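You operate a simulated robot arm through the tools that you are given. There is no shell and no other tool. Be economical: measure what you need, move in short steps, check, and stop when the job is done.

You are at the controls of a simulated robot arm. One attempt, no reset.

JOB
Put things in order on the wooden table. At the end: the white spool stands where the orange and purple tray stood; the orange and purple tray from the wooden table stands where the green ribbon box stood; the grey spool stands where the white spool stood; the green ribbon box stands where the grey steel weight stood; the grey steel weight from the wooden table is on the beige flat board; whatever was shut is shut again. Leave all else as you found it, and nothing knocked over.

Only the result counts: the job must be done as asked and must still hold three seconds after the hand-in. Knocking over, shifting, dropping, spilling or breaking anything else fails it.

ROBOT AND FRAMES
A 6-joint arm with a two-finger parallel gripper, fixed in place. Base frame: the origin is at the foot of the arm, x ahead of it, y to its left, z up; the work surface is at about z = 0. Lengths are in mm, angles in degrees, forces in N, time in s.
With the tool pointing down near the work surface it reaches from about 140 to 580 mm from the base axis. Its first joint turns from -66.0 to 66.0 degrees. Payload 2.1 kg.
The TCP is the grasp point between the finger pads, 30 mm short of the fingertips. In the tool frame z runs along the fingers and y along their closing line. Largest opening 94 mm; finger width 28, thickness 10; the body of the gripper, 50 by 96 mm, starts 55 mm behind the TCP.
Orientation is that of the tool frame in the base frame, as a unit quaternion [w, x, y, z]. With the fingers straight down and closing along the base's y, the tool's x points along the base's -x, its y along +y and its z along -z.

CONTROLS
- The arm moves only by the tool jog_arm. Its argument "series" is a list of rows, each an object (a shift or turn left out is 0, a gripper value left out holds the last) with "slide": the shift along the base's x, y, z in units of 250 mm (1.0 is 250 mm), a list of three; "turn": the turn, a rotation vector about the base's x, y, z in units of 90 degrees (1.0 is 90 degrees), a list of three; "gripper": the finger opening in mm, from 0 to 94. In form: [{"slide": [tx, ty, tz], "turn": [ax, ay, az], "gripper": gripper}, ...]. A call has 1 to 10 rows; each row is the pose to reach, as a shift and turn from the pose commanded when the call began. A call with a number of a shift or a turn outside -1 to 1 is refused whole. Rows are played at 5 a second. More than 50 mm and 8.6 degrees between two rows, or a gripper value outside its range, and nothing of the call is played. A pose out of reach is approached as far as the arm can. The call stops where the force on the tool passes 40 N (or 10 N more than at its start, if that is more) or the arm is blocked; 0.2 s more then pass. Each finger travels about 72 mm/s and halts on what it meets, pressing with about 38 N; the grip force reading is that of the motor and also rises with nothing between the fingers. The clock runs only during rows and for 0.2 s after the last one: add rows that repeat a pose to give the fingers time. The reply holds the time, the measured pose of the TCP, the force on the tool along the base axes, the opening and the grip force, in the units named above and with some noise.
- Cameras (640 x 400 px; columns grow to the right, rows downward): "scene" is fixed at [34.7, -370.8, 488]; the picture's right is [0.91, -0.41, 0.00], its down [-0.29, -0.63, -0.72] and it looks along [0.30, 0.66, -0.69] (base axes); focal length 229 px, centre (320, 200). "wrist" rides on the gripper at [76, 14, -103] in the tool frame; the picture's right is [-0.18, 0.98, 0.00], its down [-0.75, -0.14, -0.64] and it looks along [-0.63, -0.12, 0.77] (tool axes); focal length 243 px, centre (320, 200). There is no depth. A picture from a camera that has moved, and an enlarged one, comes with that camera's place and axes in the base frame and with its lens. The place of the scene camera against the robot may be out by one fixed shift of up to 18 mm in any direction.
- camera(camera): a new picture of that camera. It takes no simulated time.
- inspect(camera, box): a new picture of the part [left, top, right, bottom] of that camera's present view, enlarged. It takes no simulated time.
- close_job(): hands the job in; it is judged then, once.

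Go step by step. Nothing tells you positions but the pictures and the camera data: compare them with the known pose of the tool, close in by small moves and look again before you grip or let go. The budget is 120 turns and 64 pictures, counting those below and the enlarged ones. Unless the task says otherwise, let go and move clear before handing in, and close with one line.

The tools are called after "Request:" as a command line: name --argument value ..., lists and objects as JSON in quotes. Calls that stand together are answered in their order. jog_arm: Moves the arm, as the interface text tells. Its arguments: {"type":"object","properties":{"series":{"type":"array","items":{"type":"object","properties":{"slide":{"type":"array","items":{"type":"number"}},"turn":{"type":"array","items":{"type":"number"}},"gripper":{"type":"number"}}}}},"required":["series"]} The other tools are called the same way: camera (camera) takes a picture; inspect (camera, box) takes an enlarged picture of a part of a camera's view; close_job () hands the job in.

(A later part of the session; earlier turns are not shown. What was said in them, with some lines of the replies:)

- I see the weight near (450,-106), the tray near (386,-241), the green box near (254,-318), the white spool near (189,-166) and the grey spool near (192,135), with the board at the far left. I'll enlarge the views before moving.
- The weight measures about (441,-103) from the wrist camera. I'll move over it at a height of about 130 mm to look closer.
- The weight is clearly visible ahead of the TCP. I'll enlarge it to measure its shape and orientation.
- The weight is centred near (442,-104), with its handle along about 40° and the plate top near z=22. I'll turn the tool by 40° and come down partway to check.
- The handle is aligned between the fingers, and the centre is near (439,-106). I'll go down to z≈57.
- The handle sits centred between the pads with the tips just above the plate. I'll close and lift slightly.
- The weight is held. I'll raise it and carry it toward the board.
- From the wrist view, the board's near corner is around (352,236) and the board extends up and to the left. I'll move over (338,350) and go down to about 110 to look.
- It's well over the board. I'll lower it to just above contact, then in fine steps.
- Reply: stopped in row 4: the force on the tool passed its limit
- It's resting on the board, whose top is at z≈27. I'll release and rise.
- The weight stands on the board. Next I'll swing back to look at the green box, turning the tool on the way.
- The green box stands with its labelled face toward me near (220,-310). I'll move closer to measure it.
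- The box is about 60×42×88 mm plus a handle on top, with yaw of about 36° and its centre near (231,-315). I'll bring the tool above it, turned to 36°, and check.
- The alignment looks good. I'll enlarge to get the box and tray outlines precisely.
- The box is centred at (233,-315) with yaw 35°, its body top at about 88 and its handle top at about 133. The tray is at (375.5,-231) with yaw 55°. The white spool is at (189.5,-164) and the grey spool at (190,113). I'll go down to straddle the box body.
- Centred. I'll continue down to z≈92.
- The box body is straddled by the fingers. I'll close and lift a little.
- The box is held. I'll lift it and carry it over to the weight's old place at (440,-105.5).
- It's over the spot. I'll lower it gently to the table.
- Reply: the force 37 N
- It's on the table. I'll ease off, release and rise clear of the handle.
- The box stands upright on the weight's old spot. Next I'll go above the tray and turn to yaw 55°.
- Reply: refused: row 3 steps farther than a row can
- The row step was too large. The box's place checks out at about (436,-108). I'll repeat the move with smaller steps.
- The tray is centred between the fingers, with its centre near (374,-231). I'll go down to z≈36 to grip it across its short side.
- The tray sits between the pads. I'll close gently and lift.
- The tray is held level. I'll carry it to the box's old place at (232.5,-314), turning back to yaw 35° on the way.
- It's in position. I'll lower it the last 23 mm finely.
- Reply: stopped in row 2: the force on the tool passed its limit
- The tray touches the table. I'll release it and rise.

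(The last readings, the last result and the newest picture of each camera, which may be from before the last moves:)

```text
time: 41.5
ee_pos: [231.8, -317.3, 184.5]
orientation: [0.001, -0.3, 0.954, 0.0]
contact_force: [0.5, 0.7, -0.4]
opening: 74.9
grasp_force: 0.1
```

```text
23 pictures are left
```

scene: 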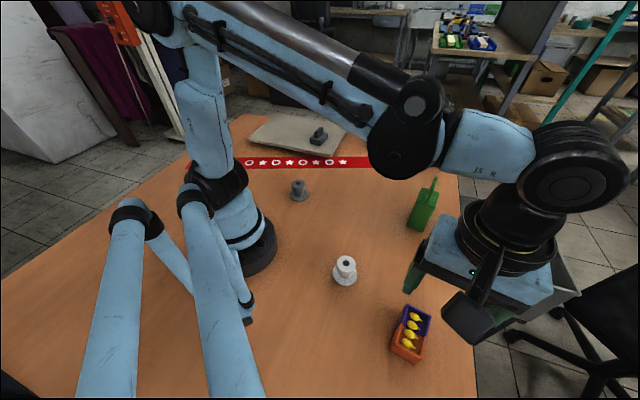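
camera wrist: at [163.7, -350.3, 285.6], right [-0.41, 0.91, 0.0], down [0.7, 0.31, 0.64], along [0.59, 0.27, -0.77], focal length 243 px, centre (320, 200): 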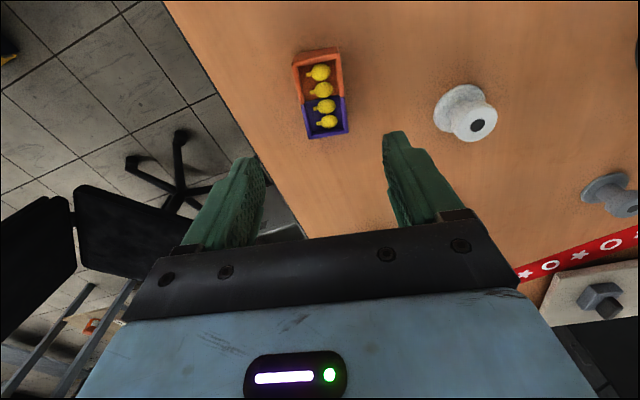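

Tray placed. Next is the white spool at about (190,-163). I'll move above it and turn to yaw about -5°.

Request:
jog_arm --series '[{"slide": [-0.03, 0.1, 0], "turn": [0, 0, -0.09]}, {"slide": [-0.06, 0.22, 0], "turn": [0, 0, -0.18]}, {"slide": [-0.09, 0.34, 0], "turn": [0, 0, -0.27]}, {"slide": [-0.13, 0.46, 0], "turn": [0, 0, -0.36]}, {"slide": [-0.17, 0.605, 0], "turn": [0, 0, -0.44]}, {"slide": [-0.17, 0.605, -0.17], "turn": [0, 0, -0.44]}, {"slide": [-0.17, 0.605, -0.26], "turn": [0, 0, -0.44]}, {"slide": [-0.17, 0.605, -0.26], "turn": [0, 0, -0.44]}]'

Request:
camera --camera "wrist"

```text
time: 43.3
ee_pos: [190.5, -161.1, 118.4]
orientation: [0.001, 0.042, 0.999, 0.001]
contact_force: [-0.6, 1.2, -0.1]
opening: 75.0
grasp_force: 0.0
```

```text
22 pictures are left
camera wrist: at [118.0, -142.1, 219.0], right [0.26, 0.96, 0.0], down [0.74, -0.2, 0.64], along [0.62, -0.17, -0.77], focal length 243 px, centre (320, 200)
```

wrist: 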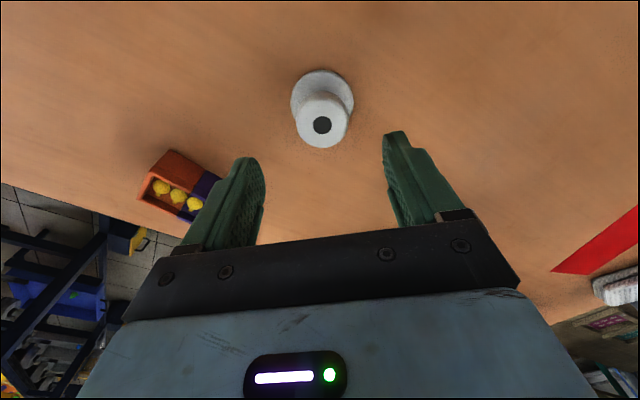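

The spool is almost centred. I'll shift slightly and go down to z≈46, which puts the tips at about 16, above the base flange.

Request:
jog_arm --series '[{"slide": [-0.008, 0.003, -0.1]}, {"slide": [-0.008, 0.003, -0.2]}, {"slide": [-0.008, 0.003, -0.286]}, {"slide": [-0.008, 0.003, -0.286]}]'

Request:
camera --camera "wrist"

Request:
inspect --camera "scene" --box '[310, 220, 390, 300]'

```text
time: 44.3
ee_pos: [189.1, -163.5, 47.4]
orientation: [0.001, 0.041, 0.999, 0.001]
contact_force: [0.0, -0.3, -0.9]
opening: 75.2
grasp_force: 0.0
```

```text
21 pictures are left
camera wrist: at [116.4, -143.3, 147.2], right [0.26, 0.96, 0.0], down [0.74, -0.2, 0.64], along [0.62, -0.17, -0.77], focal length 243 px, centre (320, 200)
```

wrist: 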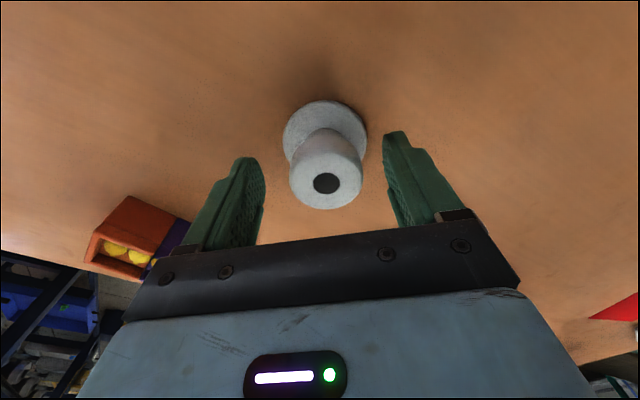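

```text
5.00 times, centred on (350, 260) of scene
camera zoom: at [34.7, -370.8, 488.0], right [0.91, -0.41, 0.0], down [-0.29, -0.63, -0.72], along [0.3, 0.66, -0.69], focal length 1147 px, centre (170, -100)
```

zoom: 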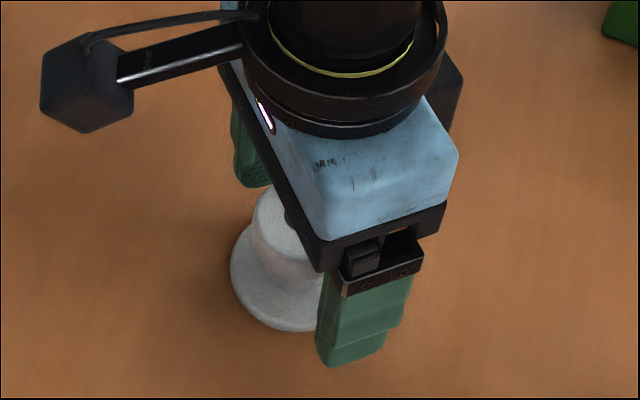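

The spool axis is at about (186.5,-159.5). I'll shift by (-2,+3) and close.

Request:
jog_arm --series '[{"slide": [-0.008, 0.01, 0]}, {"slide": [-0.008, 0.01, 0], "gripper": 60}, {"slide": [-0.008, 0.01, 0], "gripper": 48}, {"slide": [-0.008, 0.01, 0], "gripper": 38}, {"slide": [-0.008, 0.01, 0], "gripper": 25}, {"slide": [-0.008, 0.01, 0], "gripper": 25}, {"slide": [-0.008, 0.01, 0], "gripper": 25}]'

Request:
jog_arm --series '[{"slide": [0, 0, 0.01]}, {"slide": [0, 0, 0.06]}, {"slide": [0, 0, 0.14]}, {"slide": [0, 0, 0.14]}]'

Request:
camera --camera "wrist"

```text
time: 45.9
ee_pos: [186.8, -161.2, 46.5]
orientation: [0.0, 0.041, 0.999, 0.001]
contact_force: [0.1, 0.0, -0.2]
opening: 38.3
grasp_force: 37.9
```

```text
time: 46.9
ee_pos: [187.5, -159.9, 80.7]
orientation: [0.0, 0.041, 0.999, 0.0]
contact_force: [0.8, -0.8, -0.9]
opening: 38.1
grasp_force: 38.0
```

```text
19 pictures are left
camera wrist: at [114.4, -140.6, 182.2], right [0.26, 0.96, 0.0], down [0.74, -0.2, 0.64], along [0.62, -0.17, -0.77], focal length 243 px, centre (320, 200)
```

wrist: 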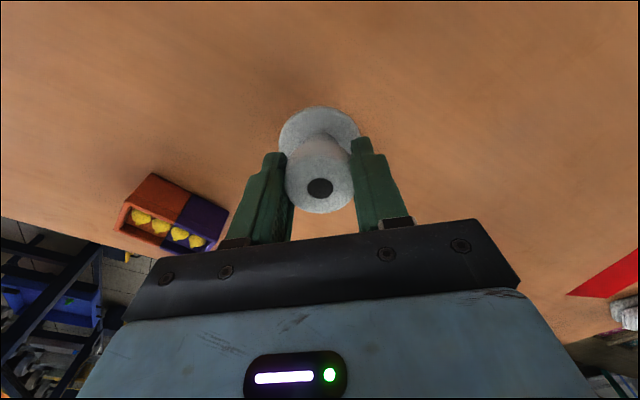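

The spool is held exactly at the TCP. I'll carry it to the tray's old place at (374,-231).

Request:
jog_arm --series '[{"slide": [0, 0, 0.12]}, {"slide": [0.15, -0.056, 0.12]}, {"slide": [0.3, -0.112, 0.12]}, {"slide": [0.45, -0.17, 0.12]}, {"slide": [0.6, -0.226, 0.12]}, {"slide": [0.748, -0.283, 0.12]}, {"slide": [0.748, -0.283, 0.12]}, {"slide": [0.748, -0.283, 0]}, {"slide": [0.748, -0.283, -0.1]}, {"slide": [0.748, -0.283, -0.1]}]'

Request:
inspect --camera "scene" --box '[360, 180, 480, 300]'

```text
time: 49.1
ee_pos: [371.9, -230.2, 56.3]
orientation: [0.001, 0.04, 0.999, 0.0]
contact_force: [-1.1, -0.2, -0.3]
opening: 38.2
grasp_force: 38.6
```

```text
3.33 times, centred on (420, 240) of scene
camera zoom: at [34.7, -370.8, 488.0], right [0.91, -0.41, 0.0], down [-0.29, -0.63, -0.72], along [0.3, 0.66, -0.69], focal length 765 px, centre (-13, 67)
```

zoom: 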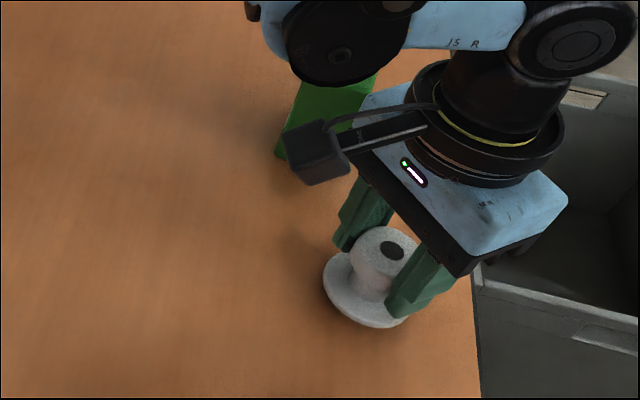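

I'll lower it finely until it touches.

Request:
jog_arm --series '[{"slide": [0.005, -0.003, -0.02]}, {"slide": [0.005, -0.003, -0.03]}, {"slide": [0.005, -0.003, -0.034]}, {"slide": [0.005, -0.003, -0.038]}, {"slide": [0.005, -0.003, -0.042]}, {"slide": [0.005, -0.003, -0.046]}]'

```text
time: 50.5
ee_pos: [375.8, -230.6, 45.6]
orientation: [0.001, 0.041, 0.999, 0.001]
contact_force: [-2.0, 1.8, 30.2]
opening: 37.8
grasp_force: 37.7
```

It's on the table. I'll release it, rise, and look.

Request:
jog_arm --series '[{"slide": [0, 0, 0.004]}, {"slide": [0, 0, 0.004], "gripper": 45}, {"slide": [0, 0, 0.004], "gripper": 60}, {"slide": [0, 0, 0.004], "gripper": 70}, {"slide": [0, 0, 0.004], "gripper": 70}, {"slide": [0, 0, 0.12]}, {"slide": [0, 0, 0.28]}, {"slide": [0, 0, 0.45]}, {"slide": [0, 0, 0.55]}, {"slide": [0, 0, 0.55]}]'

Request:
camera --camera "wrist"

```text
time: 52.7
ee_pos: [372.9, -229.8, 183.8]
orientation: [0.001, 0.041, 0.999, 0.0]
contact_force: [-0.5, -0.6, -0.4]
opening: 69.8
grasp_force: 0.1
```

```text
17 pictures are left
camera wrist: at [301.4, -210.4, 284.1], right [0.26, 0.96, 0.0], down [0.74, -0.2, 0.64], along [0.62, -0.17, -0.77], focal length 243 px, centre (320, 200)
```

wrist: 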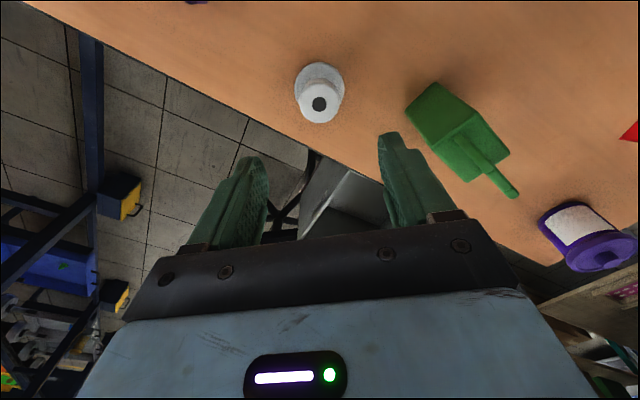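

The white spool stands in place. Now I'll go to the grey spool near (190,113).

Request:
jog_arm --series '[{"slide": [-0.08, 0.16, 0.05]}, {"slide": [-0.16, 0.33, 0.05]}, {"slide": [-0.25, 0.5, 0.05]}, {"slide": [-0.34, 0.67, 0.05]}, {"slide": [-0.43, 0.84, 0.05]}, {"slide": [-0.52, 1, 0.05]}, {"slide": [-0.52, 1, 0.05]}]'

Request:
jog_arm --series '[{"slide": [-0.07, 0.13, 0]}, {"slide": [-0.14, 0.26, 0]}, {"slide": [-0.21, 0.372, 0]}, {"slide": [-0.21, 0.372, -0.16]}, {"slide": [-0.21, 0.372, -0.3]}, {"slide": [-0.21, 0.372, -0.3]}]'

Request:
camera --camera "wrist"

```text
time: 54.3
ee_pos: [243.7, 21.1, 195.2]
orientation: [0.001, 0.041, 0.999, 0.0]
contact_force: [0.1, -0.1, -0.3]
opening: 70.1
grasp_force: 0.0
```

```text
time: 55.7
ee_pos: [192.9, 111.1, 119.2]
orientation: [0.0, 0.042, 0.999, 0.0]
contact_force: [0.1, 0.9, 0.7]
opening: 69.8
grasp_force: 0.0
```

```text
16 pictures are left
camera wrist: at [120.0, 131.2, 220.2], right [0.26, 0.96, 0.0], down [0.74, -0.2, 0.64], along [0.62, -0.17, -0.77], focal length 243 px, centre (320, 200)
```

wrist: 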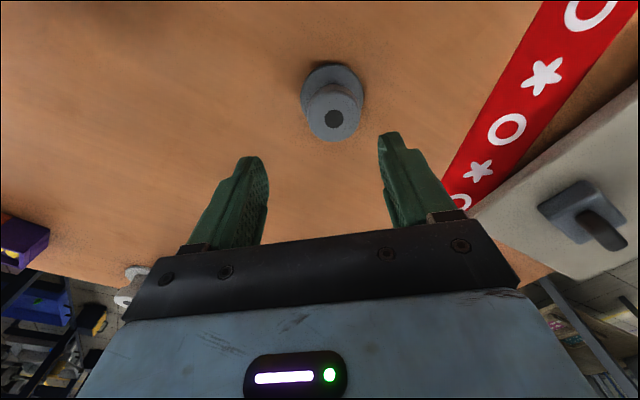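

The grey spool axis is at about (188.5,122). I'll shift and come down to z≈75 to check.

Request:
jog_arm --series '[{"slide": [-0.014, 0.042, 0]}, {"slide": [-0.014, 0.042, -0.1]}, {"slide": [-0.014, 0.042, -0.176]}, {"slide": [-0.014, 0.042, -0.176]}]'

Request:
camera --camera "wrist"

```text
time: 56.7
ee_pos: [188.1, 120.6, 73.0]
orientation: [0.001, 0.041, 0.999, 0.0]
contact_force: [0.6, -0.3, 0.7]
opening: 70.0
grasp_force: 0.1
```

```text
15 pictures are left
camera wrist: at [115.5, 141.3, 175.2], right [0.26, 0.96, 0.0], down [0.74, -0.2, 0.64], along [0.62, -0.17, -0.77], focal length 243 px, centre (320, 200)
```

wrist: 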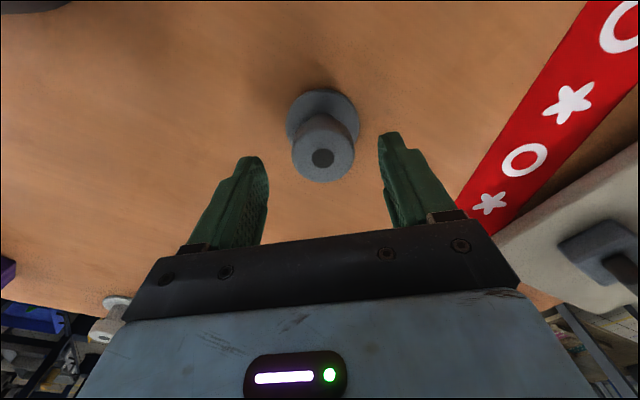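

It's nearly centred. I'll go down to z≈46 and close, then lift.

Request:
jog_arm --series '[{"slide": [0, 0.005, -0.06]}, {"slide": [0, 0.005, -0.108]}, {"slide": [0, 0.005, -0.108], "gripper": 58}, {"slide": [0, 0.005, -0.108], "gripper": 46}, {"slide": [0, 0.005, -0.108], "gripper": 36}, {"slide": [0, 0.005, -0.108], "gripper": 25}, {"slide": [0, 0.005, -0.108], "gripper": 25}, {"slide": [0, 0.005, -0.108], "gripper": 25}]'

Request:
jog_arm --series '[{"slide": [0, 0, 0.01]}, {"slide": [0, 0, 0.06]}, {"slide": [0, 0, 0.14]}, {"slide": [0, 0, 0.14]}]'

Request:
camera --camera "wrist"

```text
time: 58.5
ee_pos: [191.2, 123.6, 49.4]
orientation: [0.001, 0.042, 0.999, 0.001]
contact_force: [-0.3, 0.9, -0.4]
opening: 38.3
grasp_force: 38.3
```

```text
time: 59.5
ee_pos: [187.6, 123.6, 84.2]
orientation: [0.001, 0.04, 0.999, 0.0]
contact_force: [-0.4, 0.7, 0.4]
opening: 38.6
grasp_force: 38.2
```

```text
14 pictures are left
camera wrist: at [115.3, 143.9, 184.4], right [0.26, 0.96, 0.0], down [0.74, -0.2, 0.64], along [0.62, -0.17, -0.77], focal length 243 px, centre (320, 200)
```

wrist: 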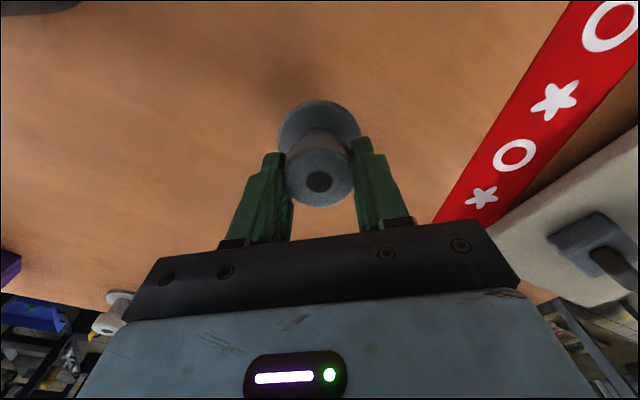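

Held. I'll carry it across to the white spool's old place at (187,-160.5), bowing outward around the base.

Request:
jog_arm --series '[{"slide": [0.05, -0.06, 0.14]}, {"slide": [0.11, -0.24, 0.16]}, {"slide": [0.15, -0.43, 0.16]}, {"slide": [0.15, -0.62, 0.16]}, {"slide": [0.12, -0.81, 0.16]}, {"slide": [0.06, -0.98, 0.16]}, {"slide": [0.06, -0.98, 0.16]}]'

Request:
jog_arm --series '[{"slide": [-0.065, -0.156, 0]}, {"slide": [-0.065, -0.156, 0]}, {"slide": [-0.065, -0.156, -0.15]}, {"slide": [-0.065, -0.156, -0.24]}, {"slide": [-0.065, -0.156, -0.24]}]'

Request:
camera --camera "wrist"

```text
time: 61.1
ee_pos: [203.3, -122.7, 123.6]
orientation: [0.001, 0.041, 0.999, 0.001]
contact_force: [-0.6, -0.3, -0.3]
opening: 38.7
grasp_force: 37.9
```

```text
time: 62.3
ee_pos: [187.6, -160.4, 65.0]
orientation: [0.0, 0.041, 0.999, 0.0]
contact_force: [-0.2, -0.4, 1.0]
opening: 38.3
grasp_force: 38.0
```

```text
13 pictures are left
camera wrist: at [115.1, -140.7, 165.3], right [0.26, 0.96, 0.0], down [0.74, -0.2, 0.64], along [0.62, -0.17, -0.77], focal length 243 px, centre (320, 200)
```

wrist: 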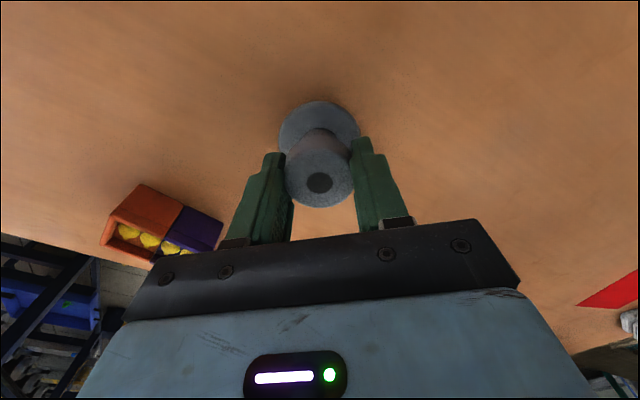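

It's at the right place. I'll lower it finely to contact, expected near z≈48.

Request:
jog_arm --series '[{"slide": [0, 0, -0.045]}, {"slide": [0, 0, -0.058]}, {"slide": [0, 0, -0.063]}, {"slide": [0, 0, -0.067]}, {"slide": [0, 0, -0.071]}, {"slide": [0, 0, -0.075]}]'

```text
time: 63.7
ee_pos: [188.3, -160.7, 45.0]
orientation: [0.002, 0.043, 0.999, 0.0]
contact_force: [-5.0, -1.7, 31.0]
opening: 38.6
grasp_force: 38.6
```

Contact with the table. I'll ease off, release and rise.

Request:
jog_arm --series '[{"slide": [0, 0, 0.008]}, {"slide": [0, 0, 0.008], "gripper": 45}, {"slide": [0, 0, 0.008], "gripper": 60}, {"slide": [0, 0, 0.008], "gripper": 70}, {"slide": [0, 0, 0.008], "gripper": 70}, {"slide": [0, 0, 0.12]}, {"slide": [0, 0, 0.28]}, {"slide": [0, 0, 0.45]}, {"slide": [0.1, 0.15, 0.6]}, {"slide": [0.1, 0.15, 0.6]}]'

Request:
camera --camera "wrist"

Request:
camera --camera "scene"

```text
refused: row 9 steps farther than a row can; nothing moved
```

```text
12 pictures are left
camera wrist: at [115.7, -140.4, 146.3], right [0.27, 0.96, 0.0], down [0.74, -0.2, 0.64], along [0.62, -0.17, -0.77], focal length 243 px, centre (320, 200)
```

wrist: 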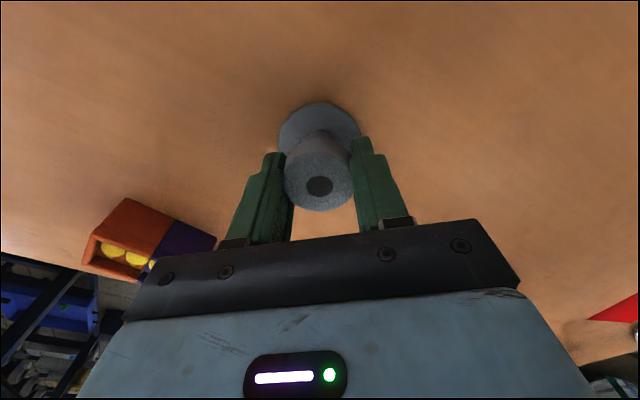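

```text
11 pictures are left
```

scene: 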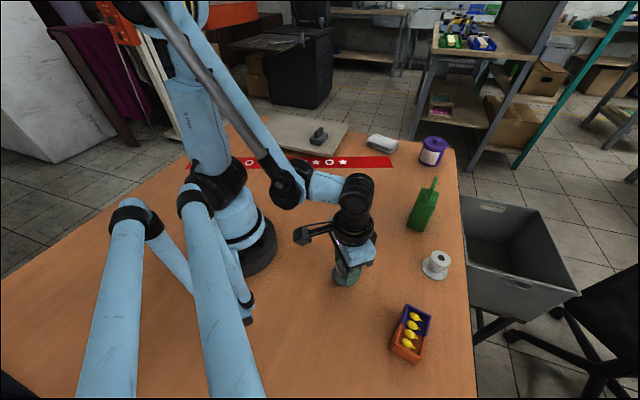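

The call was refused because one step was too long. I'll redo it with smaller steps.

Request:
jog_arm --series '[{"slide": [0, 0, 0.004]}, {"slide": [0, 0, 0.004], "gripper": 45}, {"slide": [0, 0, 0.004], "gripper": 60}, {"slide": [0, 0, 0.004], "gripper": 70}, {"slide": [0, 0, 0.004], "gripper": 70}, {"slide": [0, 0, 0.12]}, {"slide": [0, 0, 0.28]}, {"slide": [0, 0, 0.45]}, {"slide": [0, 0, 0.62]}, {"slide": [0, 0, 0.62]}]'

Request:
jog_arm --series '[{"slide": [0.04, 0.16, 0.02]}, {"slide": [0.08, 0.32, 0.04]}, {"slide": [0.12, 0.48, 0.06]}, {"slide": [0.16, 0.62, 0.06]}, {"slide": [0.16, 0.62, 0.06]}]'

Request:
camera --camera "wrist"

Request:
camera --camera "scene"

```text
time: 65.9
ee_pos: [187.1, -159.5, 201.1]
orientation: [0.001, 0.041, 0.999, 0.001]
contact_force: [0.0, 0.7, 0.8]
opening: 70.1
grasp_force: 0.1
```

```text
time: 67.1
ee_pos: [226.1, -5.5, 214.1]
orientation: [0.001, 0.041, 0.999, 0.0]
contact_force: [0.8, -0.2, -0.6]
opening: 69.9
grasp_force: 0.0
```

```text
10 pictures are left
camera wrist: at [154.9, 13.8, 315.8], right [0.26, 0.96, 0.0], down [0.74, -0.2, 0.64], along [0.62, -0.17, -0.77], focal length 243 px, centre (320, 200)
```

wrist: 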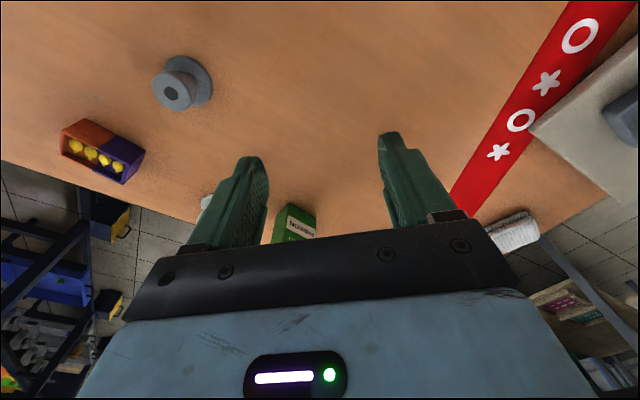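

```text
9 pictures are left
```

scene: 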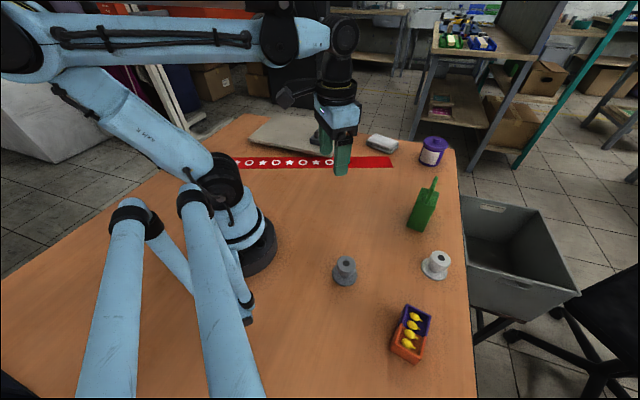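

All five objects are in place and upright, nothing shut was opened, and the arm is clear, so I'm handing in.

Request:
close_job

```text
The job is handed in.
```

The job is handed in. In the last pictures before hand-in, the weight was on the board and the box, tray and both spools were upright in their new places. I never opened anything, and nothing else looked disturbed.
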